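You operate a simulated robot arm through the tools that you are given. There is no shell and no other tool. Be economical: measure what you need, move in short steps, check, and stop when the job is done.

The job below is to be done with a simulated robot arm. You get a single attempt, and the scene is never put back.

Task
Put the two whole eggs into the egg box and close it.
Fine: look the eggs over; the cracked one stays out, the egg lid sits down all round.

Only the result counts: the job must be done as asked and must still hold three seconds after the hand-in. Knocking over, shifting, dropping, spilling or breaking anything else fails it. Lids that push on must go on centred and level and be pressed home; caps that screw on are set level and turned clockwise until they are tight.

Robot
A 7-joint arm with a two-finger parallel gripper, fixed in place. Base frame: the origin is at the foot of the arm, x ahead of it, y to its left, z up. Lengths are in mm, angles in rad, forces in N, time in s.
With the tool pointing down near the work surface it reaches from about 320 to 740 mm from the base axis. Its first joint turns from -2.007 to 2.007 rad. Payload 3.91 kg.
The TCP is the grasp point between the finger pads, 30 mm short of the fingertips. In the tool frame z runs along the fingers and y along their closing line. The gripper opens to 110 mm. The fingers are 20 mm wide and 10 mm thick; the gripper's body (48 by 112 mm) begins 55 mm behind the TCP.
Orientation is that of the tool frame in the base frame, as a unit quaternion [w, x, y, z]. With the fingers straight down and closing along the base's y, the tool's x points along the base's -x, its y along +y and its z along -z.

Tools
- The arm moves only by the tool servo_tool. Its argument "targets" is one flat list of numbers, 7 for each row, row after row: the turn, a rotation vector about the tool's x, y, z in rad, then the shift along the tool's x, y, z in m, then the gripper command, from -1 (shut) to 1 (fully open), values between in proportion. In form: [rx, ry, rz, dx, dy, dz, jaw, rx, ry, rz, dx, dy, dz, jaw, ...]. A call has 1 to 10 rows; each row shifts and turns the commanded pose from where the row before left it, along the tool's axes as they then stand. Rows are played at 5 a second. More than 50 mm and 0.15 rad between two rows, or a gripper value outside its range, and nothing of the call is played. A pose out of reach is approached as far as the arm can. The call stops where the force on the tool passes 40 N (or 10 N more than at its start, if that is more) or the arm is blocked; 0.2 s more then pass. The fingers move at their own pace (about 108 mm/s each) and stop on an object; they squeeze with about 26 N. The grip force told is the motor's: it shows also when the fingers shut on nothing. Time passes only in rows, and 0.2 s behind the last, so rows that do not move let the fingers close. The reply holds the time, the measured pose of the TCP, the force on the tool along the base axes, the opening and the grip force, in the units named above and with some noise.
- Cameras (640 x 400 px; columns grow to the right, rows downward): "scene" is fixed at [399.4, -649.1, 1527.9]; the picture's right is [0.98, 0.18, 0.00], its down [0.10, -0.52, -0.85] and it looks along [-0.15, 0.83, -0.53] (base axes); focal length 333 px, centre (320, 200). "wrist" rides on the gripper at [-36, 0, -57] in the tool frame; the picture's right is [0.00, -1.00, 0.00], its down [0.97, 0.00, -0.24] and it looks along [0.24, 0.00, 0.97] (tool axes); focal length 218 px, centre (320, 200). There is no depth. A picture from a camera that has moved, and an enlarged one, comes with that camera's place and axes in the base frame and with its lens.
- capture(camera): a new picture of that camera. No time passes.
- slide_trunk(by): slides the trunk up (or, below 0, down) by that many mm; the arm rides with it, the base frame stays. It gives what a move gives, with no picture.
- close_up(camera, box): a new picture of the part [left, top, right, bottom] of that camera's present view, enlarged. No time passes.
- job_done(): hands the job in; it is judged then, once.

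Go step by step. Nothing tells you positions but the pictures and the camera data: compare them with the known pose of the tool, close in by small moves and look again before you grip or let go. The budget is 120 turns and 64 pictures, counting those below and the enlarged ones. Unless the task says otherwise, let go and move clear before handing in, and close with one line.

The tools are called after "Emit:" as name(argument=value, ...) on one line, values as JSON. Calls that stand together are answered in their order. servo_tool: Moves the arm, as the interface text tells. Its arguments: {"type":"object","properties":{"targets":{"type":"array","items":{"type":"number"}}},"required":["targets"]} The other tools are called the same way: slide_trunk (by) slides the trunk up or down; capture (camera) takes a picture; close_up (camera, box) takes an enlarged picture of a part of a camera's view; job_done () hands the job in.

At the start:

```text
time: 0.0
position: [16.2, 388.1, 1041.4]
ee_rot: [0.0, 0.001, 1.0, 0.0]
contact_force: [0.0, -0.1, 0.0]
width: 110.1
grasp_force: 0.0
trunk travel left (down, up): [-725.0, 265.0]
```

scene: 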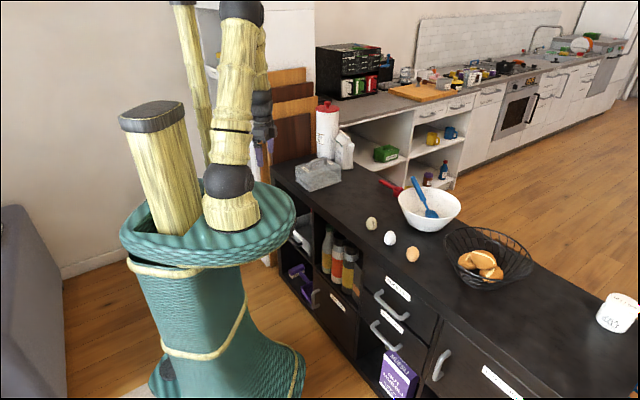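
wrist: 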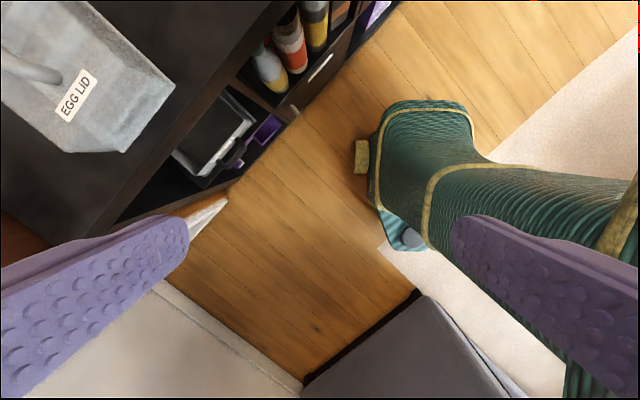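

I see three eggs on the dark counter and a grey box (egg lid) near the arm. I'll enlarge both areas first.

Emit:
close_up(camera="scene", box=[350, 200, 440, 270])

Emit:
close_up(camera="scene", box=[270, 130, 400, 210])

```text
5.71 times, centred on (395, 235) of scene
camera zoom: at [399.4, -649.1, 1527.9], right [0.98, 0.18, 0.0], down [0.1, -0.52, -0.85], along [-0.15, 0.83, -0.53], focal length 1900 px, centre (-109, 0)
```

zoom: 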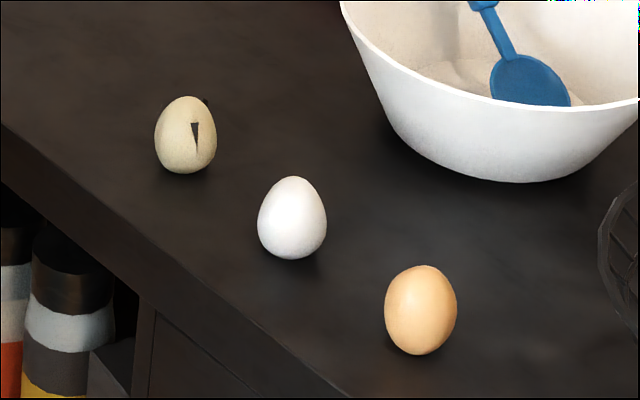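

```text
4.92 times, centred on (335, 170) of scene
camera zoom: at [399.4, -649.1, 1527.9], right [0.98, 0.18, 0.0], down [0.1, -0.52, -0.85], along [-0.15, 0.83, -0.53], focal length 1637 px, centre (246, 348)
```

zoom: 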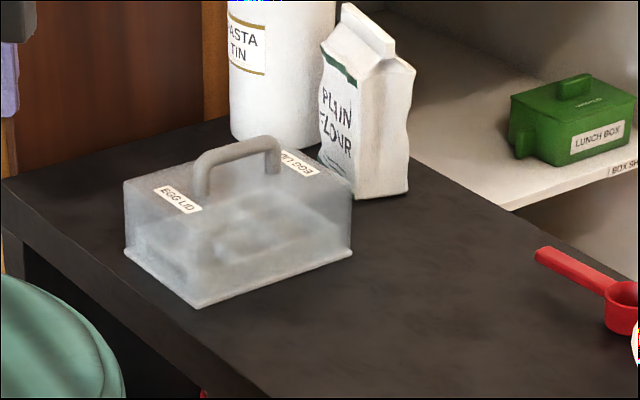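

Clear so far: the left (beige) egg is cracked, so white (≈479,295) and brown (≈552,223) go in. The box with its lid on is at about (146,707), its long axis at 45°. I'll turn the tool 45° and approach the box to look.

Emit:
servo_tool(targets=[0, 0, -0.131, 0, 0, 0, 1, 0, 0, -0.131, 0, 0, 0, 1, 0, 0, -0.131, 0, 0, 0, 1, 0, 0, -0.131, 0, 0, 0, 1, 0, 0, -0.131, 0, 0, 0, 1, 0, 0, -0.1304, 0, 0, 0, 1, 0, 0, 0, -0.045, 0.02, 0, 1, 0, 0, 0, -0.045, 0.02, 0, 1, 0, 0, 0, -0.045, 0.02, 0, 1, 0, 0, 0, -0.045, 0.02, 0, 1])

Emit:
capture(camera="wrist")

```text
time: 2.2
position: [85.2, 572.7, 1039.9]
ee_rot: [0.0, -0.384, 0.923, -0.001]
contact_force: [0.4, 0.2, 0.4]
width: 109.7
grasp_force: 0.0
trunk travel left (down, up): [-725.0, 265.0]
```

```text
59 pictures are left
camera wrist: at [110.5, 598.1, 1098.2], right [0.71, -0.71, 0.0], down [-0.69, -0.69, 0.24], along [-0.17, -0.17, -0.97], focal length 218 px, centre (320, 200)
```

wrist: 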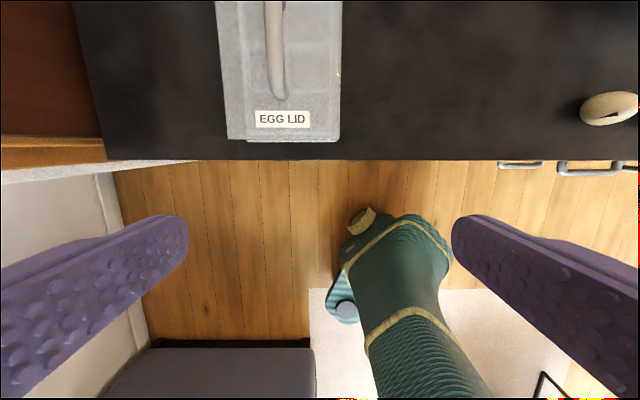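

The view is aligned with the box. The handle is about 50 mm to the tool's +y, so I'll move over the box.

Emit:
servo_tool(targets=[0, 0, 0, -0.03, 0.026, 0, 1, 0, 0, 0, -0.03, 0.026, 0, 1, 0, 0, 0, -0.03, 0, 0, 1, 0, 0, 0, 0, 0, 0, 1])

Emit:
capture(camera="wrist")

Emit:
capture(camera="scene")

```text
time: 3.2
position: [112.2, 672.6, 1041.7]
ee_rot: [0.0, -0.383, 0.924, 0.0]
contact_force: [0.1, 0.2, 0.6]
width: 110.0
grasp_force: 0.0
trunk travel left (down, up): [-725.0, 265.0]
```

```text
58 pictures are left
camera wrist: at [137.5, 697.6, 1099.3], right [0.71, -0.71, 0.0], down [-0.69, -0.69, 0.24], along [-0.17, -0.17, -0.97], focal length 218 px, centre (320, 200)
```

wrist: 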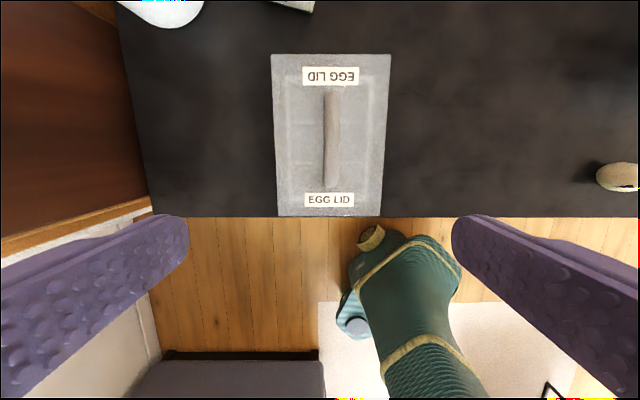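

```text
57 pictures are left
```

scene: 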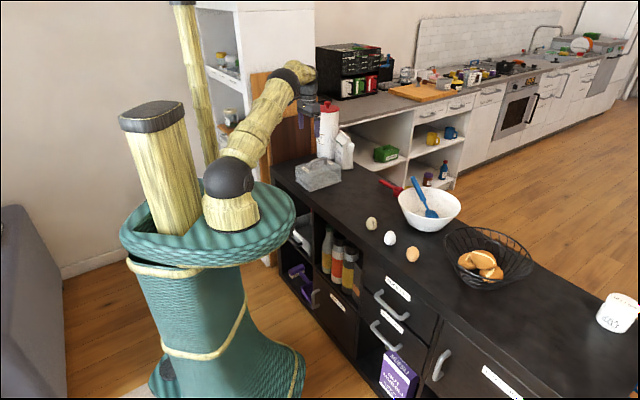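

I need to tell the roof edge from the rim, so I'll enlarge this view.

Emit:
close_up(camera="wrist", box=[230, 40, 430, 165])

Emit:
close_up(camera="wrist", box=[230, 110, 430, 235])

```text
3.20 times, centred on (330, 102) of wrist
camera zoom: at [137.5, 697.6, 1099.3], right [0.71, -0.71, 0.0], down [-0.69, -0.69, 0.24], along [-0.17, -0.17, -0.97], focal length 698 px, centre (288, 512)
```

zoom: 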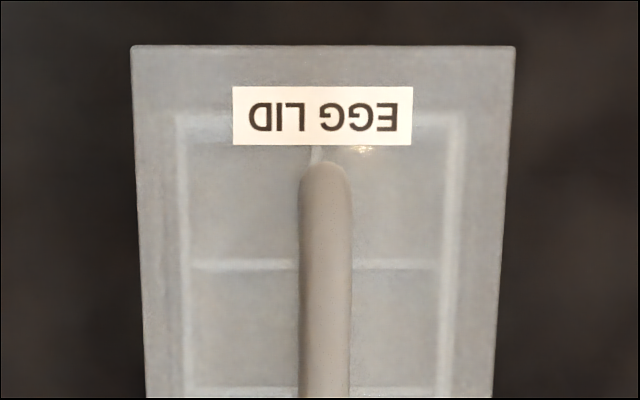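

```text
3.20 times, centred on (330, 172) of wrist
camera zoom: at [137.5, 697.6, 1099.3], right [0.71, -0.71, 0.0], down [-0.69, -0.69, 0.24], along [-0.17, -0.17, -0.97], focal length 698 px, centre (288, 288)
```

zoom: 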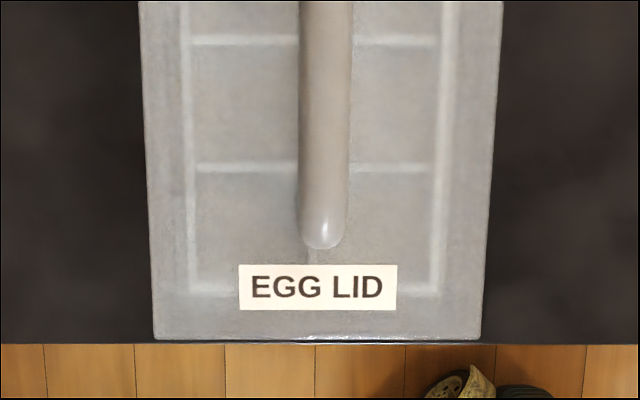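

The visible rectangle is the lid's roof at z≈844. Its centre and the handle are at about (149,694), with the yaw aligned. I'll move above the handle and go down to z≈920 for a check.

Emit:
servo_tool(targets=[0, 0, 0, -0.021, -0.0055, 0, 1, 0, 0, 0, -0.0205, -0.0055, 0, 1, 0, 0, 0, 0, 0, 0.04, 1, 0, 0, 0, 0, 0, 0.04, 1, 0, 0, 0, 0, 0, 0.04, 1, 0, 0, 0, 0, 0, 0, 1])

Emit:
capture(camera="wrist")

Emit:
close_up(camera="scene", box=[260, 80, 388, 200])

```text
time: 4.6
position: [148.4, 688.0, 919.8]
ee_rot: [-0.001, -0.383, 0.924, -0.001]
contact_force: [-0.1, -0.4, -0.4]
width: 110.0
grasp_force: 0.0
out of reach, approached as far as the arm can: row 2
trunk travel left (down, up): [-725.0, 265.0]
```

```text
54 pictures are left
camera wrist: at [173.1, 713.6, 977.9], right [0.71, -0.71, 0.0], down [-0.69, -0.69, 0.24], along [-0.17, -0.17, -0.97], focal length 218 px, centre (320, 200)
```

wrist: 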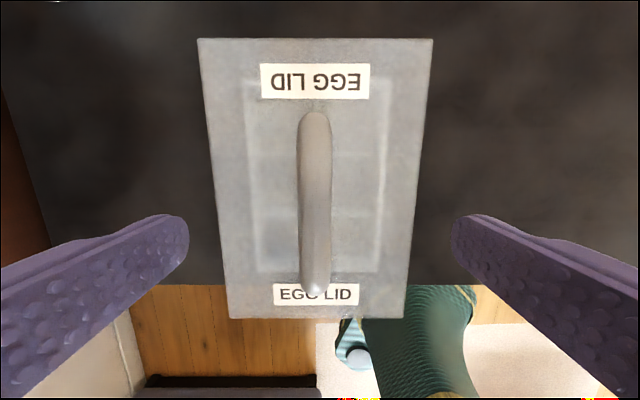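

```text
3.33 times, centred on (324, 140) of scene
camera zoom: at [399.4, -649.1, 1527.9], right [0.98, 0.18, 0.0], down [0.1, -0.52, -0.85], along [-0.15, 0.83, -0.53], focal length 1109 px, centre (307, 400)
```

zoom: 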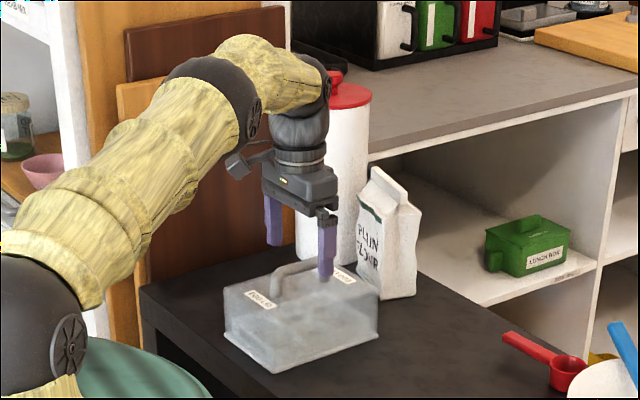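

Nearly aligned: the handle is about 3 mm to +y and 7 mm forward. I'll correct and descend to z≈885 open.

Emit:
servo_tool(targets=[0, 0, 0, -0.006, 0.003, 0.012, 1, 0, 0, 0, 0, 0, 0.012, 1, 0, 0, 0, 0, 0, 0.01, 1, 0, 0, 0, 0, 0, 0, 1])

Emit:
capture(camera="wrist")

Emit:
close_up(camera="scene", box=[280, 110, 360, 200])

```text
time: 5.6
position: [151.9, 696.1, 887.5]
ee_rot: [-0.001, -0.383, 0.924, 0.001]
contact_force: [-0.3, 0.4, 0.6]
width: 110.2
grasp_force: 0.1
trunk travel left (down, up): [-725.0, 265.0]
```

```text
52 pictures are left
camera wrist: at [176.0, 720.4, 943.9], right [0.71, -0.71, 0.0], down [-0.69, -0.69, 0.24], along [-0.17, -0.17, -0.97], focal length 218 px, centre (320, 200)
```

wrist: 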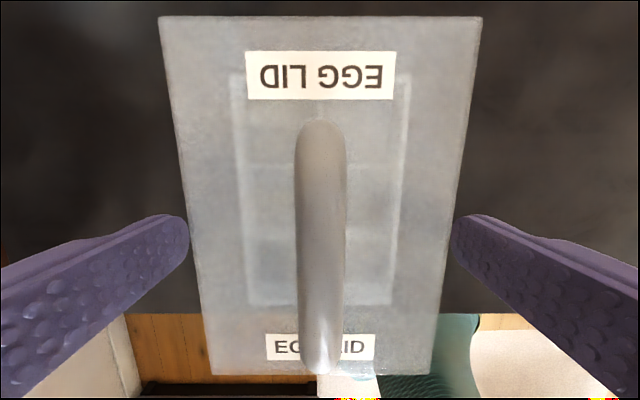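

```text
4.44 times, centred on (320, 155) of scene
camera zoom: at [399.4, -649.1, 1527.9], right [0.98, 0.18, 0.0], down [0.1, -0.52, -0.85], along [-0.15, 0.83, -0.53], focal length 1478 px, centre (320, 400)
```

zoom: 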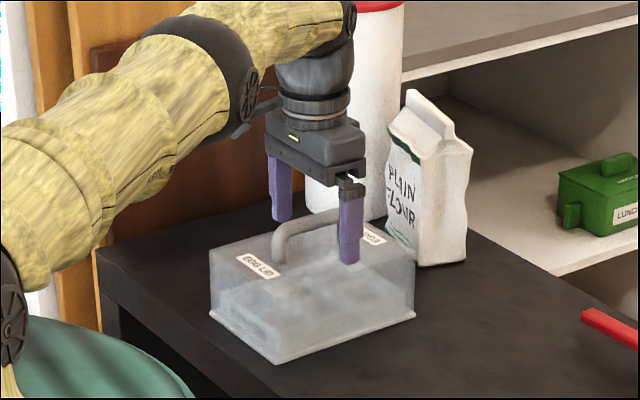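

Handle is centred between the fingers, bar centre at about z 870. I'll go down 11 mm more and close gently on it.

Emit:
servo_tool(targets=[0, 0, 0, 0.004, 0, 0.006, 1, 0, 0, 0, 0, 0, 0.005, 1, 0, 0, 0, 0, 0, 0, 0, 0, 0, 0, 0, 0, 0, -0.5, 0, 0, 0, 0, 0, 0, -1, 0, 0, 0, 0, 0, 0, -1, 0, 0, 0, 0, 0, 0, -1])

Emit:
capture(camera="wrist")

```text
time: 7.2
position: [146.9, 692.1, 878.8]
ee_rot: [0.001, -0.383, 0.924, 0.002]
contact_force: [-0.7, 4.8, 19.7]
width: 15.0
grasp_force: 26.6
trunk travel left (down, up): [-725.0, 265.0]
```

```text
50 pictures are left
camera wrist: at [172.6, 717.1, 935.4], right [0.71, -0.71, 0.0], down [-0.69, -0.69, 0.24], along [-0.17, -0.17, -0.97], focal length 218 px, centre (320, 200)
```

wrist: 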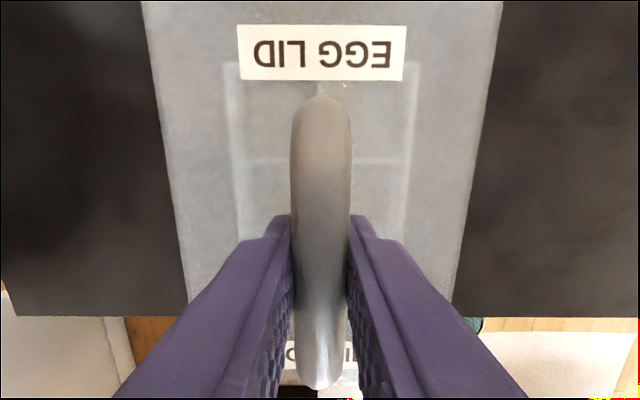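

The lid is held, with the fingertips just touching the roof. I'll lift slowly and check that the tray stays behind.

Emit:
servo_tool(targets=[0, 0, 0, 0, 0, -0.003, -1, 0, 0, 0, 0, 0, -0.01, -1, 0, 0, 0, 0, 0, -0.015, -1, 0, 0, 0, 0, 0, -0.015, -1, 0, 0, 0, 0, 0, 0, -1])

Emit:
close_up(camera="scene", box=[270, 110, 370, 200])

```text
time: 8.4
position: [148.1, 693.1, 918.5]
ee_rot: [0.0, -0.383, 0.924, 0.0]
contact_force: [-0.2, 0.0, -0.2]
width: 14.7
grasp_force: 26.2
trunk travel left (down, up): [-725.0, 265.0]
```

```text
4.44 times, centred on (320, 155) of scene
camera zoom: at [399.4, -649.1, 1527.9], right [0.98, 0.18, 0.0], down [0.1, -0.52, -0.85], along [-0.15, 0.83, -0.53], focal length 1478 px, centre (320, 400)
```

zoom: 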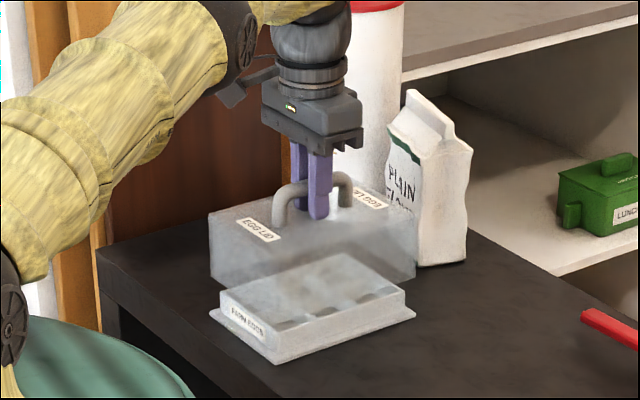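

The lid lifts free and the tray stays. I'll raise it more and carry it about 190 mm along the counter to the empty stretch.

Emit:
servo_tool(targets=[0, 0, 0, 0, 0, -0.02, -1, 0, 0, 0, 0, 0, -0.02, -1, 0, 0, 0, 0, -0.04, 0, -1, 0, 0, 0, -0.003, -0.04, 0, -1, 0, 0, 0, -0.004, -0.04, 0, -1, 0, 0, 0, -0.004, -0.04, 0, -1, 0, 0, 0, -0.004, -0.03, 0, -1, 0, 0, 0, 0, 0, 0, -1])

Emit:
capture(camera="scene")

Emit:
capture(camera="wrist")

```text
time: 10.2
position: [292.4, 568.8, 960.4]
ee_rot: [-0.001, -0.383, 0.924, 0.0]
contact_force: [-0.4, -0.3, -0.8]
width: 14.7
grasp_force: 26.2
trunk travel left (down, up): [-725.0, 265.0]
```

```text
48 pictures are left
```

scene: 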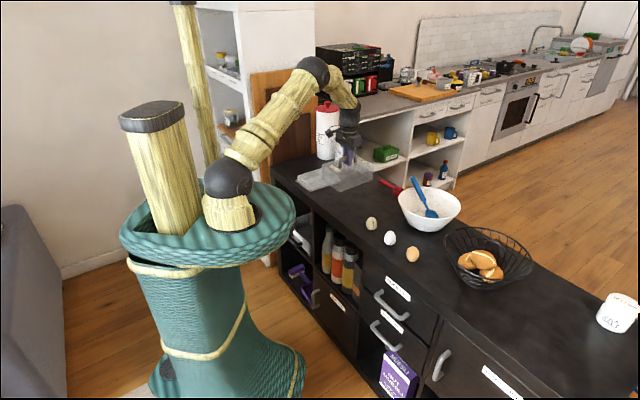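

```text
47 pictures are left
camera wrist: at [317.6, 593.3, 1016.9], right [0.71, -0.71, 0.0], down [-0.69, -0.69, 0.24], along [-0.17, -0.17, -0.97], focal length 218 px, centre (320, 200)
```

wrist: 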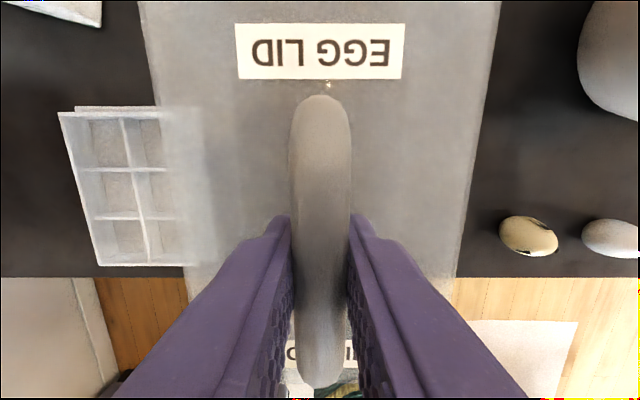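

Spot is clear; the cracked egg is 160+ mm away. Lowering the lid towards the counter.

Emit:
servo_tool(targets=[0, 0, 0, 0, 0, 0.03, -1, 0, 0, 0, 0, 0, 0.03, -1, 0, 0, 0, 0, 0, 0.015, -1, 0, 0, 0, 0, 0, 0.003, -1, 0, 0, 0, 0, 0, 0, -1])

Emit:
servo_tool(targets=[0, 0, 0, 0, 0, 0.003, -1, 0, 0, 0, 0, 0, 0, -1])

Emit:
close_up(camera="scene", box=[290, 120, 410, 210])

```text
time: 11.4
position: [293.7, 568.2, 881.1]
ee_rot: [-0.001, -0.382, 0.924, 0.0]
contact_force: [-1.0, -0.4, -0.5]
width: 14.9
grasp_force: 26.3
trunk travel left (down, up): [-725.0, 265.0]
```

```text
time: 12.0
position: [293.0, 568.2, 877.7]
ee_rot: [0.0, -0.383, 0.924, 0.001]
contact_force: [0.3, 0.1, -1.0]
width: 14.9
grasp_force: 25.6
trunk travel left (down, up): [-725.0, 265.0]
```

```text
4.44 times, centred on (350, 165) of scene
camera zoom: at [399.4, -649.1, 1527.9], right [0.98, 0.18, 0.0], down [0.1, -0.52, -0.85], along [-0.15, 0.83, -0.53], focal length 1478 px, centre (187, 356)
```

zoom: 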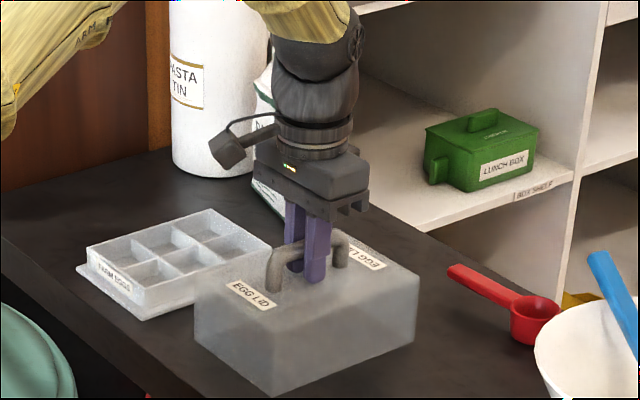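

Close to the counter; no contact yet. Lowering by 2 mm steps.

Emit:
servo_tool(targets=[0, 0, 0, 0, 0, 0.002, -1, 0, 0, 0, 0, 0, 0, -1])

Emit:
servo_tool(targets=[0, 0, 0, 0, 0, 0.002, -1, 0, 0, 0, 0, 0, 0, -1])

Emit:
servo_tool(targets=[0, 0, 0, 0, 0, 0.002, -1, 0, 0, 0, 0, 0, 0, -1])

```text
time: 12.6
position: [292.9, 569.4, 875.9]
ee_rot: [0.001, -0.382, 0.924, 0.0]
contact_force: [-1.0, -0.5, -0.4]
width: 14.5
grasp_force: 25.4
trunk travel left (down, up): [-725.0, 265.0]
```

```text
time: 13.2
position: [292.8, 569.4, 873.4]
ee_rot: [0.0, -0.383, 0.924, 0.001]
contact_force: [0.3, -0.2, 0.1]
width: 14.8
grasp_force: 26.6
trunk travel left (down, up): [-725.0, 265.0]
```

```text
time: 13.8
position: [293.1, 567.8, 871.9]
ee_rot: [-0.001, -0.383, 0.924, 0.0]
contact_force: [0.2, -0.3, 1.0]
width: 14.9
grasp_force: 25.6
trunk travel left (down, up): [-725.0, 265.0]
```

Emit:
servo_tool(targets=[0, 0, 0, 0, 0, 0.0015, -1, 0, 0, 0, 0, 0, 0, -1])

Emit:
servo_tool(targets=[0, 0, 0, 0, 0, 0.0015, -1, 0, 0, 0, 0, 0, 0, -1])

Emit:
close_up(camera="scene", box=[290, 140, 390, 210])

```text
time: 14.4
position: [292.3, 569.0, 871.9]
ee_rot: [0.002, -0.383, 0.924, 0.001]
contact_force: [0.8, 1.1, 13.6]
width: 14.6
grasp_force: 26.4
trunk travel left (down, up): [-725.0, 265.0]
```

```text
time: 15.0
position: [293.2, 569.2, 870.8]
ee_rot: [0.002, -0.382, 0.924, 0.002]
contact_force: [3.0, 2.5, 27.3]
width: 14.4
grasp_force: 25.7
trunk travel left (down, up): [-725.0, 265.0]
```

```text
5.71 times, centred on (340, 175) of scene
camera zoom: at [399.4, -649.1, 1527.9], right [0.98, 0.18, 0.0], down [0.1, -0.52, -0.85], along [-0.15, 0.83, -0.53], focal length 1900 px, centre (206, 343)
```

zoom: 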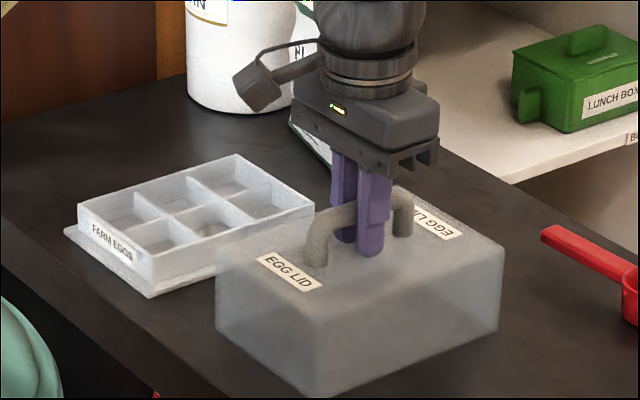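

Lid is resting on the counter. I'll unload, open and lift away.

Emit:
servo_tool(targets=[0, 0, 0, 0, 0, -0.003, -1, 0, 0, 0, 0, 0, 0, 0, 0, 0, 0, 0, 0, 0, 0, 0, 0, 0, 0, 0, 0, 0, 0, 0, 0, 0, 0, -0.03, 0, 0, 0, 0, 0, 0, -0.04, 0, 0, 0, 0, 0, 0, -0.04, 0, 0, 0, 0, 0, 0, 0, 0])

Emit:
capture(camera="wrist")

```text
time: 16.8
position: [294.5, 568.0, 982.3]
ee_rot: [0.0, -0.383, 0.924, 0.0]
contact_force: [-0.3, -0.3, -0.5]
width: 55.1
grasp_force: 0.1
trunk travel left (down, up): [-725.0, 265.0]
```

```text
44 pictures are left
camera wrist: at [319.1, 594.3, 1039.8], right [0.71, -0.71, 0.0], down [-0.69, -0.69, 0.24], along [-0.17, -0.17, -0.97], focal length 218 px, centre (320, 200)
```

wrist: 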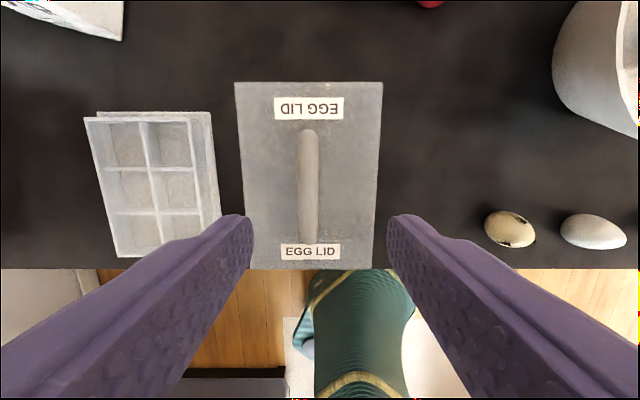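

Lid is freestanding and stable. Now moving over to the white egg at z≈980.

Emit:
servo_tool(targets=[0, 0, 0, 0.008, -0.041, 0, 0.3, 0, 0, 0, 0.008, -0.041, 0, 0.3, 0, 0, 0, 0.008, -0.041, 0, 0.3, 0, 0, 0, 0.008, -0.041, 0, 0.3, 0, 0, 0, 0.008, -0.041, 0, 0.3, 0, 0, 0, 0.008, -0.041, 0, 0.3, 0, 0, 0, 0.008, -0.041, 0, 0.3, 0, 0, 0, 0.006, -0.038, 0, 0.3, 0, 0, 0, 0, 0, 0, 0.3])

Emit:
capture(camera="wrist")

```text
time: 18.8
position: [479.1, 293.9, 981.5]
ee_rot: [0.001, -0.384, 0.923, 0.0]
contact_force: [0.2, 0.0, -0.3]
width: 71.5
grasp_force: 0.0
trunk travel left (down, up): [-725.0, 265.0]
```

```text
43 pictures are left
camera wrist: at [504.5, 320.1, 1039.4], right [0.71, -0.71, 0.0], down [-0.69, -0.69, 0.24], along [-0.17, -0.17, -0.97], focal length 218 px, centre (320, 200)
```

wrist: 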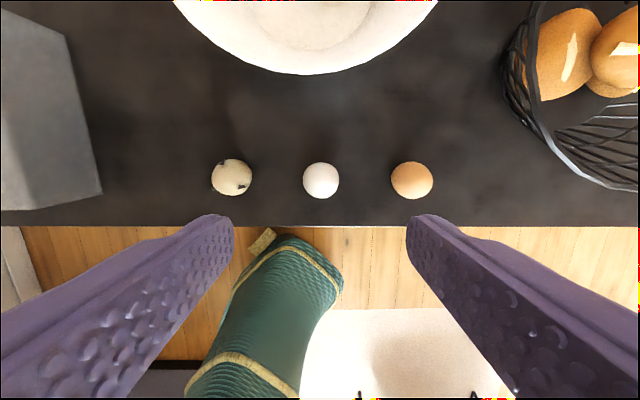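

White egg is exactly under the tool; brown egg is ~104 mm to the right. Descending partway to check.

Emit:
servo_tool(targets=[0, 0, 0, 0, 0, 0.04, 0.3, 0, 0, 0, 0, 0, 0.04, 0.3, 0, 0, 0, 0, 0, 0.04, 0.3, 0, 0, 0, 0, 0, 0.01, 0.3, 0, 0, 0, 0, 0, 0, 0.3])

Emit:
capture(camera="wrist")

Emit:
close_up(camera="scene", box=[345, 190, 445, 270])

```text
time: 20.0
position: [479.5, 294.4, 852.0]
ee_rot: [0.0, -0.383, 0.924, 0.0]
contact_force: [0.1, -0.8, -0.2]
width: 71.5
grasp_force: 0.1
trunk travel left (down, up): [-725.0, 265.0]
```

```text
42 pictures are left
camera wrist: at [504.5, 320.0, 909.5], right [0.71, -0.71, 0.0], down [-0.69, -0.69, 0.24], along [-0.17, -0.17, -0.97], focal length 218 px, centre (320, 200)
```

wrist: 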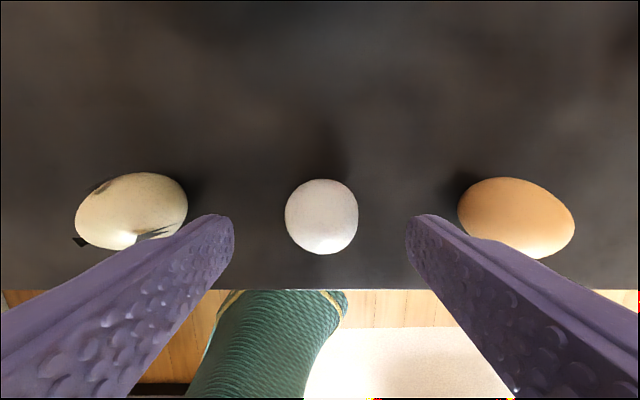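

```text
5.00 times, centred on (395, 230) of scene
camera zoom: at [399.4, -649.1, 1527.9], right [0.98, 0.18, 0.0], down [0.1, -0.52, -0.85], along [-0.15, 0.83, -0.53], focal length 1663 px, centre (-55, 50)
```

zoom: 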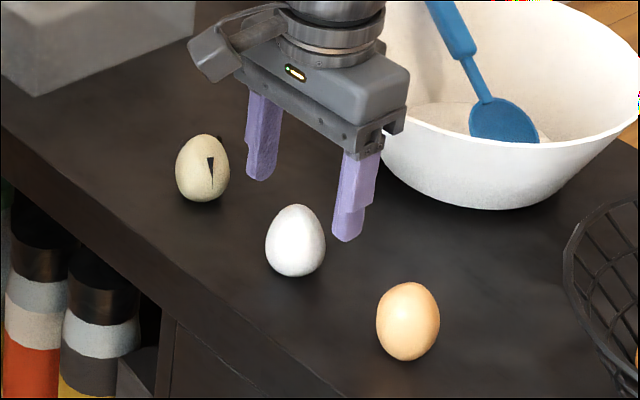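

Egg is centred between the fingers. I'll lower to z≈808 and close.

Emit:
servo_tool(targets=[0, 0, 0, 0.001, 0, 0.02, 0.3, 0, 0, 0, 0, 0, 0.02, 0.3, 0, 0, 0, 0, 0, 0.004, 0.3, 0, 0, 0, 0, 0, 0, 0, 0, 0, 0, 0, 0, 0, -0.2, 0, 0, 0, 0, 0, 0, -0.3, 0, 0, 0, 0, 0, 0, -0.5, 0, 0, 0, 0, 0, 0, -0.5])

Emit:
close_up(camera="scene", box=[345, 190, 445, 270])

```text
time: 21.8
position: [478.3, 295.2, 809.9]
ee_rot: [0.0, -0.383, 0.924, 0.0]
contact_force: [-0.3, 0.4, -1.1]
width: 40.7
grasp_force: 26.1
trunk travel left (down, up): [-725.0, 265.0]
```

```text
5.00 times, centred on (395, 230) of scene
camera zoom: at [399.4, -649.1, 1527.9], right [0.98, 0.18, 0.0], down [0.1, -0.52, -0.85], along [-0.15, 0.83, -0.53], focal length 1663 px, centre (-55, 50)
```

zoom: 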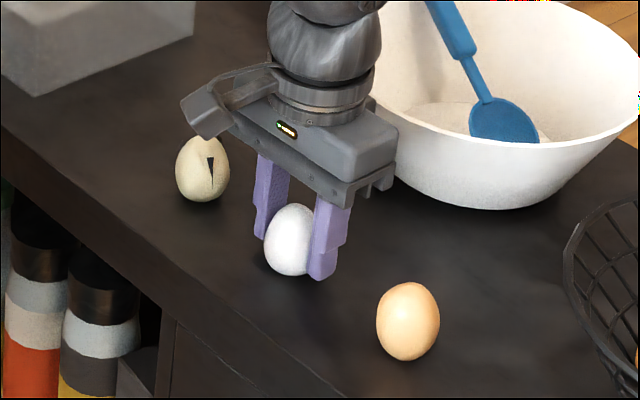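

The egg grips at 40.7 mm, but this low grip would make the fingers hit the cell walls. I'll open again and touch the counter with the open fingers around the egg to learn its height, then regrip higher.

Emit:
servo_tool(targets=[0, 0, 0, 0, 0, 0, 0, 0, 0, 0, 0, 0, 0, 0.3, 0, 0, 0, 0, 0, 0, 0.3, 0, 0, 0, 0, 0, 0.003, 0.3, 0, 0, 0, 0, 0, 0.003, 0.3, 0, 0, 0, 0, 0, 0.002, 0.3, 0, 0, 0, 0, 0, 0, 0.3])

Emit:
servo_tool(targets=[0, 0, 0, 0, 0, 0.0015, 0.3, 0, 0, 0, 0, 0, 0, 0.3])

Emit:
servo_tool(targets=[0, 0, 0, 0, 0, 0.0015, 0.3, 0, 0, 0, 0, 0, 0, 0.3])

```text
time: 23.4
position: [478.4, 294.1, 798.8]
ee_rot: [0.0, -0.384, 0.923, 0.0]
contact_force: [0.7, -1.0, 2.7]
width: 71.5
grasp_force: 0.1
trunk travel left (down, up): [-725.0, 265.0]
```

```text
time: 24.0
position: [478.9, 294.4, 800.7]
ee_rot: [0.002, -0.382, 0.924, 0.0]
contact_force: [0.4, -0.9, 18.7]
width: 71.1
grasp_force: 0.0
trunk travel left (down, up): [-725.0, 265.0]
```

```text
time: 24.6
position: [478.5, 294.2, 800.1]
ee_rot: [0.004, -0.383, 0.924, 0.0]
contact_force: [2.8, 0.1, 38.3]
width: 71.2
grasp_force: 0.2
trunk travel left (down, up): [-725.0, 265.0]
```

Counter is at z≈770. I'll regrip with the fingertips ~28 mm above the counter, then lift slightly to test the hold.

Emit:
servo_tool(targets=[0, 0, 0, 0, 0, -0.015, 0.3, 0, 0, 0, 0, 0, -0.016, 0.3, 0, 0, 0, 0, 0, 0, 0.1, 0, 0, 0, 0, 0, 0, -0.1, 0, 0, 0, 0, 0, 0, -0.3, 0, 0, 0, 0, 0, 0, -0.6, 0, 0, 0, 0, 0, 0, -0.6])

Emit:
servo_tool(targets=[0, 0, 0, 0, 0, -0.005, -0.6, 0, 0, 0, 0, 0, 0, -0.6])

Emit:
close_up(camera="scene", box=[345, 190, 445, 270])

```text
time: 26.2
position: [478.4, 293.6, 828.4]
ee_rot: [0.0, -0.383, 0.924, 0.001]
contact_force: [-0.6, 0.0, -0.4]
width: 34.8
grasp_force: 25.9
trunk travel left (down, up): [-725.0, 265.0]
```

```text
time: 26.8
position: [477.6, 294.2, 833.0]
ee_rot: [0.0, -0.383, 0.924, 0.0]
contact_force: [0.5, 0.3, -0.4]
width: 35.1
grasp_force: 26.3
trunk travel left (down, up): [-725.0, 265.0]
```

```text
5.00 times, centred on (395, 230) of scene
camera zoom: at [399.4, -649.1, 1527.9], right [0.98, 0.18, 0.0], down [0.1, -0.52, -0.85], along [-0.15, 0.83, -0.53], focal length 1663 px, centre (-55, 50)
```

zoom: 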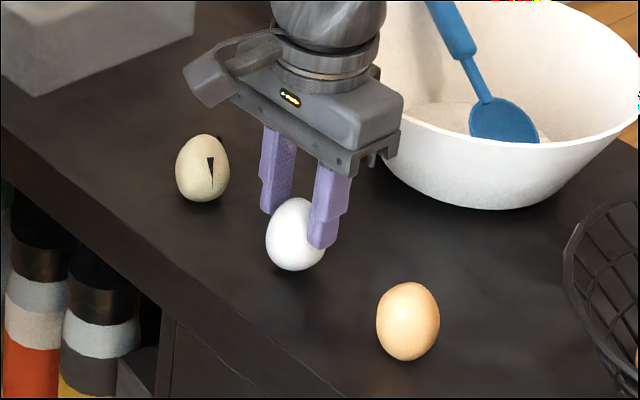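

It holds but 34.8 mm is rather far up the taper. I'll set it back and regrip 4 mm lower for safety.

Emit:
servo_tool(targets=[0, 0, 0, 0, 0, 0.005, -0.6, 0, 0, 0, 0, 0, 0, -0.1, 0, 0, 0, 0, 0, 0, 0.1, 0, 0, 0, 0, 0, 0.005, 0.1, 0, 0, 0, 0, 0, 0, -0.2, 0, 0, 0, 0, 0, 0, -0.4, 0, 0, 0, 0, 0, 0, -0.6, 0, 0, 0, 0, 0, 0, -0.6])

Emit:
servo_tool(targets=[0, 0, 0, 0, 0, -0.02, -0.6, 0, 0, 0, 0, 0, 0, -0.6])

Emit:
close_up(camera="scene", box=[345, 190, 445, 270])

```text
time: 28.6
position: [478.2, 294.4, 823.4]
ee_rot: [-0.001, -0.383, 0.924, 0.0]
contact_force: [-0.6, 0.8, 0.2]
width: 38.5
grasp_force: 25.6
trunk travel left (down, up): [-725.0, 265.0]
```

```text
time: 29.2
position: [479.1, 293.7, 843.2]
ee_rot: [0.0, -0.382, 0.924, 0.001]
contact_force: [-0.1, 0.2, -0.7]
width: 38.2
grasp_force: 26.3
trunk travel left (down, up): [-725.0, 265.0]
```

```text
5.00 times, centred on (395, 230) of scene
camera zoom: at [399.4, -649.1, 1527.9], right [0.98, 0.18, 0.0], down [0.1, -0.52, -0.85], along [-0.15, 0.83, -0.53], focal length 1663 px, centre (-55, 50)
```

zoom: 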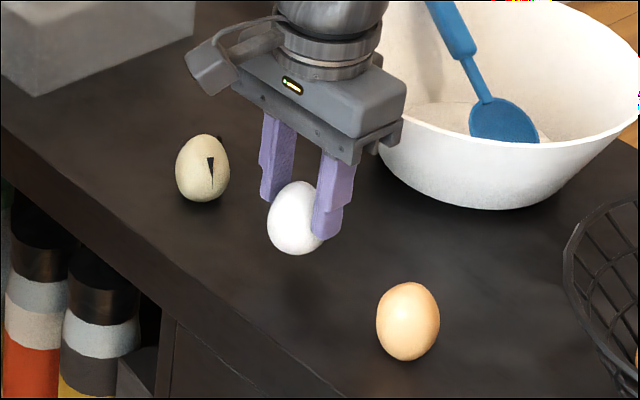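

Firm hold at 38.5 mm with tips ~23.5 mm above the egg's base. Lifting and carrying towards the tray.

Emit:
servo_tool(targets=[0, 0, 0, 0, 0, -0.04, -0.6, 0, 0, 0, 0, 0, -0.04, -0.6, 0, 0, 0, 0, 0, -0.04, -0.6, 0, 0, 0, 0, 0.035, -0.01, -0.6, 0, 0, 0, -0.004, 0.043, 0, -0.6, 0, 0, 0, -0.004, 0.043, 0, -0.6, 0, 0, 0, -0.004, 0.043, 0, -0.6, 0, 0, 0, -0.004, 0.043, 0, -0.6, 0, 0, 0, -0.004, 0.043, 0, -0.6, 0, 0, 0, -0.004, 0.043, 0, -0.6])

Emit:
servo_tool(targets=[0, 0, 0, -0.004, 0.043, 0, -0.6, 0, 0, 0, -0.004, 0.043, 0, -0.6, 0, 0, 0, -0.004, 0.043, 0, -0.6, 0, 0, 0, -0.004, 0.043, 0, -0.6, 0, 0, 0, -0.002, 0.043, 0, -0.6, 0, 0, 0, 0, 0, 0, -0.6])

Emit:
capture(camera="wrist")

Emit:
close_up(camera="scene", box=[270, 80, 390, 200])

```text
time: 31.4
position: [287.6, 520.9, 972.9]
ee_rot: [0.001, -0.382, 0.924, 0.001]
contact_force: [-0.6, 0.1, -1.0]
width: 37.8
grasp_force: 26.5
trunk travel left (down, up): [-725.0, 265.0]
```

```text
time: 32.8
position: [146.9, 683.6, 973.8]
ee_rot: [0.0, -0.383, 0.924, 0.001]
contact_force: [-0.8, -1.2, -0.4]
width: 38.1
grasp_force: 26.5
trunk travel left (down, up): [-725.0, 265.0]
```

```text
37 pictures are left
camera wrist: at [173.2, 709.1, 1030.7], right [0.71, -0.71, 0.0], down [-0.69, -0.69, 0.24], along [-0.17, -0.17, -0.97], focal length 218 px, centre (320, 200)
```

wrist: 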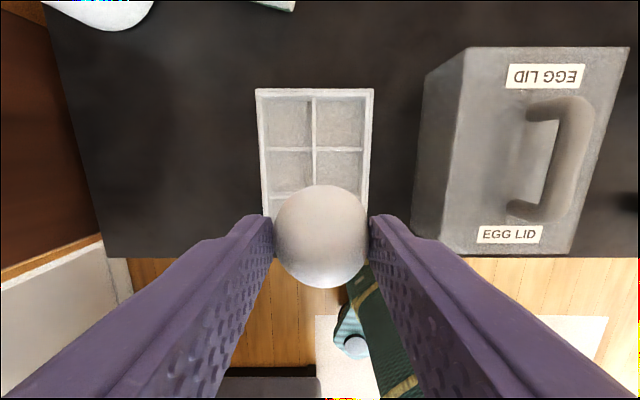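

```text
3.33 times, centred on (330, 140) of scene
camera zoom: at [399.4, -649.1, 1527.9], right [0.98, 0.18, 0.0], down [0.1, -0.52, -0.85], along [-0.15, 0.83, -0.53], focal length 1109 px, centre (287, 400)
```

zoom: 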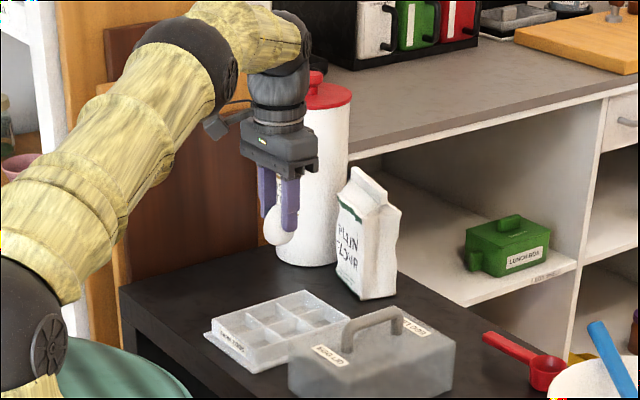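

Tray seen well: 2×3 cells of ~55 mm pitch, centre ≈(147,692). The white egg goes to the middle row, right column (≈166,673); I'll move there and lower to just above the walls.

Emit:
servo_tool(targets=[0, 0, 0, -0.006, -0.0215, 0, -0.6, 0, 0, 0, 0, 0, 0.04, -0.6, 0, 0, 0, 0, 0, 0.04, -0.6, 0, 0, 0, 0, 0, 0.019, -0.6, 0, 0, 0, 0, 0, 0, -0.6])

Emit:
capture(camera="wrist")

Emit:
close_up(camera="scene", box=[280, 120, 370, 200])

```text
time: 34.0
position: [167.3, 671.7, 873.4]
ee_rot: [0.0, -0.383, 0.924, 0.0]
contact_force: [0.5, 0.0, -1.1]
width: 37.6
grasp_force: 25.8
trunk travel left (down, up): [-725.0, 265.0]
```

```text
35 pictures are left
camera wrist: at [193.3, 697.5, 930.5], right [0.71, -0.71, 0.0], down [-0.69, -0.69, 0.24], along [-0.17, -0.17, -0.97], focal length 218 px, centre (320, 200)
```

wrist: 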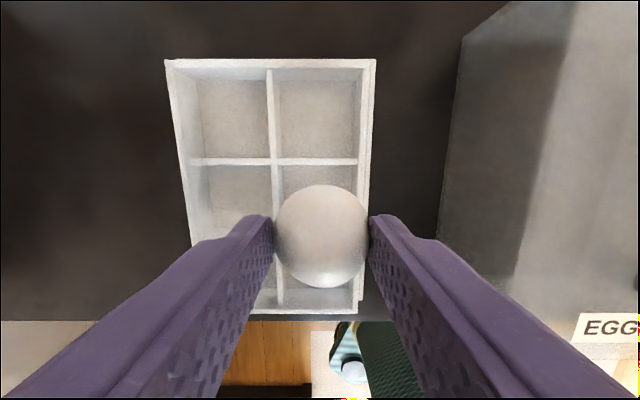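

```text
5.00 times, centred on (325, 160) of scene
camera zoom: at [399.4, -649.1, 1527.9], right [0.98, 0.18, 0.0], down [0.1, -0.52, -0.85], along [-0.15, 0.83, -0.53], focal length 1663 px, centre (295, 400)
```

zoom: 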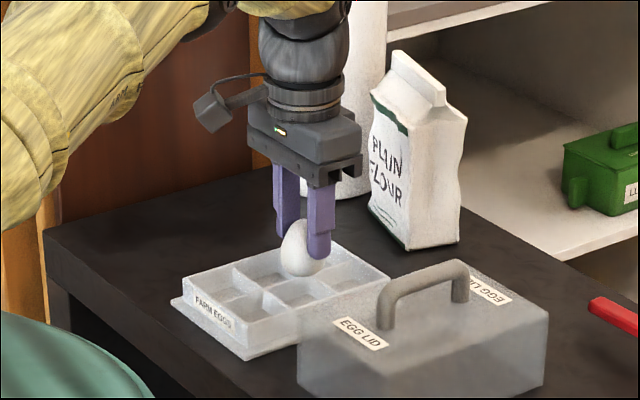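

Egg is centred over the cell; wall tops are at about z 792, so the grip clears them. Lowering in stages.

Emit:
servo_tool(targets=[0, 0, 0, 0, 0, 0.015, -0.6, 0, 0, 0, 0, 0, 0.015, -0.6, 0, 0, 0, 0, 0, 0.006, -0.6, 0, 0, 0, 0, 0, 0, -0.6])

Emit:
servo_tool(targets=[0, 0, 0, 0, 0, 0.003, -0.6, 0, 0, 0, 0, 0, 0, -0.6])

Emit:
servo_tool(targets=[0, 0, 0, 0, 0, 0.003, -0.6, 0, 0, 0, 0, 0, 0, -0.6])

Emit:
close_up(camera="scene", box=[290, 130, 360, 200])

```text
time: 35.0
position: [169.3, 673.2, 837.9]
ee_rot: [0.0, -0.383, 0.924, 0.0]
contact_force: [-0.1, 0.0, -0.8]
width: 37.5
grasp_force: 26.2
trunk travel left (down, up): [-725.0, 265.0]
```

```text
time: 35.6
position: [167.5, 672.7, 834.9]
ee_rot: [0.0, -0.382, 0.924, 0.0]
contact_force: [-0.3, 0.5, -0.4]
width: 37.6
grasp_force: 25.7
trunk travel left (down, up): [-725.0, 265.0]
```

```text
time: 36.2
position: [168.4, 671.2, 830.3]
ee_rot: [0.0, -0.382, 0.924, 0.0]
contact_force: [-0.1, 0.8, -0.4]
width: 37.5
grasp_force: 25.9
trunk travel left (down, up): [-725.0, 265.0]
```

```text
5.71 times, centred on (325, 165) of scene
camera zoom: at [399.4, -649.1, 1527.9], right [0.98, 0.18, 0.0], down [0.1, -0.52, -0.85], along [-0.15, 0.83, -0.53], focal length 1900 px, centre (291, 400)
```

zoom: 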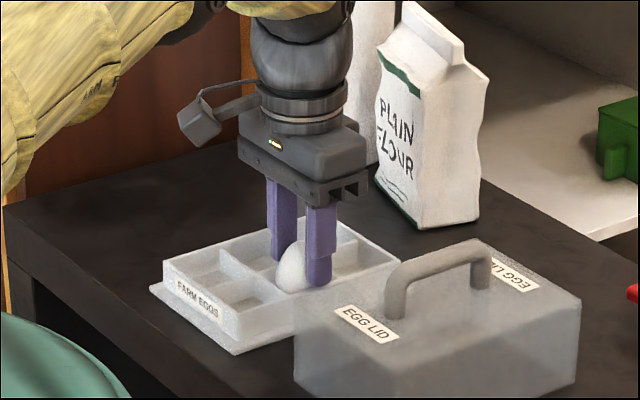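

Emit:
servo_tool(targets=[0, 0, 0, 0, 0, 0.0015, -0.6, 0, 0, 0, 0, 0, 0, -0.6])

Emit:
servo_tool(targets=[0, 0, 0, 0, 0, 0.0015, -0.6, 0, 0, 0, 0, 0, 0, -0.6])

Emit:
capture(camera="wrist")

```text
time: 36.8
position: [168.2, 673.1, 829.8]
ee_rot: [0.0, -0.383, 0.924, 0.0]
contact_force: [-0.4, -0.6, 1.1]
width: 37.5
grasp_force: 25.8
trunk travel left (down, up): [-725.0, 265.0]
```

```text
time: 37.4
position: [168.0, 671.9, 829.3]
ee_rot: [0.0, -0.383, 0.924, 0.001]
contact_force: [0.3, -0.9, 10.7]
width: 37.7
grasp_force: 26.2
trunk travel left (down, up): [-725.0, 265.0]
```

```text
32 pictures are left
camera wrist: at [193.6, 697.1, 887.8], right [0.71, -0.71, 0.0], down [-0.69, -0.69, 0.24], along [-0.17, -0.17, -0.97], focal length 218 px, centre (320, 200)
```

wrist: 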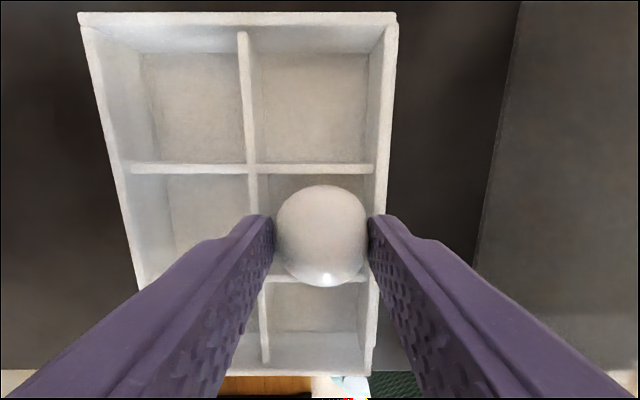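

The egg has touched down in its cell. Unloading slightly and opening gently.

Emit:
servo_tool(targets=[0, 0, 0, 0, 0, -0.001, -0.6, 0, 0, 0, 0, 0, 0, -0.25, 0, 0, 0, 0, 0, 0, -0.15, 0, 0, 0, 0, 0, 0, -0.05, 0, 0, 0, 0, 0, 0, 0, 0, 0, 0, 0, 0, 0, 0])

Emit:
capture(camera="wrist")

```text
time: 38.8
position: [167.4, 671.6, 830.2]
ee_rot: [0.0, -0.382, 0.924, -0.001]
contact_force: [-4.3, 2.0, 7.7]
width: 52.4
grasp_force: 0.2
trunk travel left (down, up): [-725.0, 265.0]
```

```text
31 pictures are left
camera wrist: at [192.8, 697.2, 887.4], right [0.71, -0.71, 0.0], down [-0.69, -0.69, 0.24], along [-0.17, -0.17, -0.97], focal length 218 px, centre (320, 200)
```

wrist: 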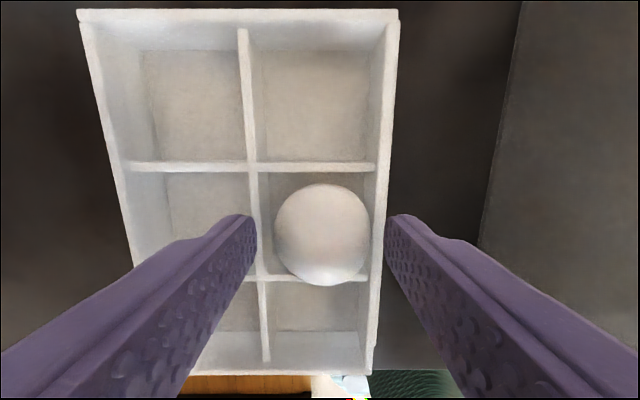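

A finger has met the cell wall slightly; I'll ease it back a little and lift straight up.

Emit:
servo_tool(targets=[0, 0, 0, 0, 0, 0, -0.1, 0, 0, 0, 0, 0, 0, -0.1, 0, 0, 0, 0, 0, -0.01, -0.1, 0, 0, 0, 0, 0, -0.015, -0.1, 0, 0, 0, 0, 0, -0.03, 0, 0, 0, 0, 0, 0, -0.04, 0, 0, 0, 0, 0, 0, -0.04, 0, 0, 0, 0, 0, 0, 0, 0])

Emit:
capture(camera="wrist")

```text
time: 40.6
position: [167.7, 672.2, 964.9]
ee_rot: [0.0, -0.383, 0.924, -0.001]
contact_force: [0.5, 0.3, -0.3]
width: 55.3
grasp_force: 0.0
trunk travel left (down, up): [-725.0, 265.0]
```

```text
30 pictures are left
camera wrist: at [193.8, 697.1, 1022.2], right [0.71, -0.71, 0.0], down [-0.69, -0.69, 0.24], along [-0.17, -0.17, -0.97], focal length 218 px, centre (320, 200)
```

wrist: 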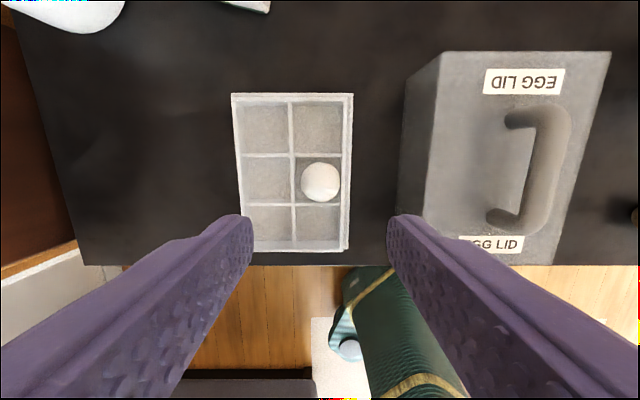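

White egg sits in its cell. Now going back for the brown egg.

Emit:
servo_tool(targets=[0, 0, 0, 0.003, -0.0455, 0, 0.3, 0, 0, 0, 0.004, -0.0455, 0, 0.3, 0, 0, 0, 0.004, -0.0455, 0, 0.3, 0, 0, 0, 0.004, -0.0455, 0, 0.3, 0, 0, 0, 0.004, -0.0455, 0, 0.3, 0, 0, 0, 0.004, -0.0455, 0, 0.3, 0, 0, 0, 0.004, -0.0455, 0, 0.3])

Emit:
servo_tool(targets=[0, 0, 0, 0.003, -0.0455, 0, 0.3, 0, 0, 0, 0.003, -0.0455, 0, 0.3, 0, 0, 0, 0.004, -0.0455, 0, 0.3, 0, 0, 0, 0.004, -0.0455, 0, 0.3, 0, 0, 0, 0.003, -0.0455, 0, 0.3, 0, 0, 0, 0.003, -0.0455, 0, 0.3, 0, 0, 0, 0, 0, 0, 0.3])

Emit:
capture(camera="wrist")

```text
time: 42.2
position: [374.4, 426.2, 965.5]
ee_rot: [0.0, -0.384, 0.923, 0.0]
contact_force: [-0.4, -0.6, -0.5]
width: 71.5
grasp_force: 0.1
trunk travel left (down, up): [-725.0, 265.0]
```

```text
time: 43.8
position: [553.0, 220.8, 966.0]
ee_rot: [0.0, -0.383, 0.924, 0.0]
contact_force: [0.1, -0.4, 0.2]
width: 71.4
grasp_force: 0.0
trunk travel left (down, up): [-725.0, 265.0]
```

```text
29 pictures are left
camera wrist: at [578.3, 246.3, 1022.7], right [0.71, -0.71, 0.0], down [-0.69, -0.69, 0.24], along [-0.17, -0.17, -0.97], focal length 218 px, centre (320, 200)
```

wrist: 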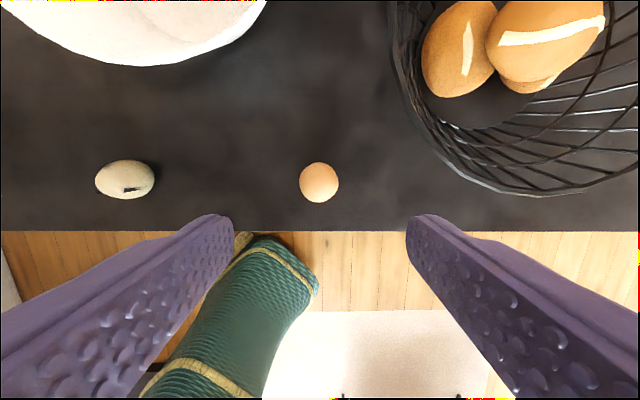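

Brown egg is centred and the basket is clear. Descending for a check.

Emit:
servo_tool(targets=[0, 0, 0, 0.001, 0.001, 0.04, 0.3, 0, 0, 0, 0, 0, 0.04, 0.3, 0, 0, 0, 0, 0, 0.035, 0.3, 0, 0, 0, 0, 0, 0, 0.3])

Emit:
capture(camera="wrist")

Emit:
close_up(camera="scene", box=[360, 190, 480, 280])

```text
time: 44.8
position: [549.9, 221.2, 849.9]
ee_rot: [0.0, -0.382, 0.924, -0.001]
contact_force: [-0.3, 0.4, 0.0]
width: 71.5
grasp_force: 0.0
trunk travel left (down, up): [-725.0, 265.0]
```

```text
28 pictures are left
camera wrist: at [576.2, 245.9, 907.8], right [0.71, -0.71, 0.0], down [-0.69, -0.69, 0.24], along [-0.17, -0.17, -0.97], focal length 218 px, centre (320, 200)
```

wrist: 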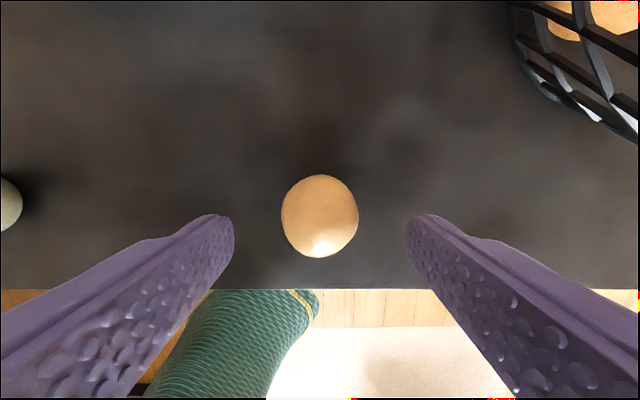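

```text
4.44 times, centred on (420, 235) of scene
camera zoom: at [399.4, -649.1, 1527.9], right [0.98, 0.18, 0.0], down [0.1, -0.52, -0.85], along [-0.15, 0.83, -0.53], focal length 1478 px, centre (-124, 44)
```

zoom: 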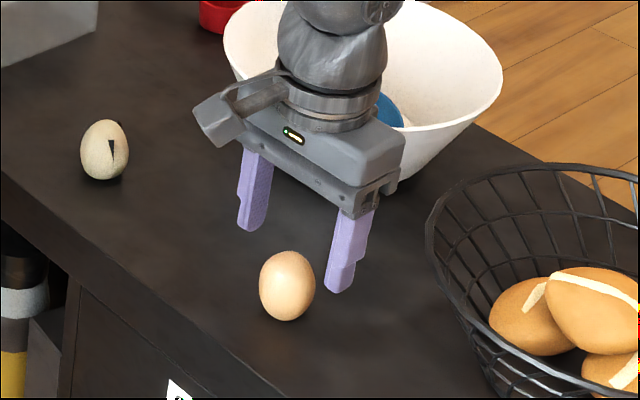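

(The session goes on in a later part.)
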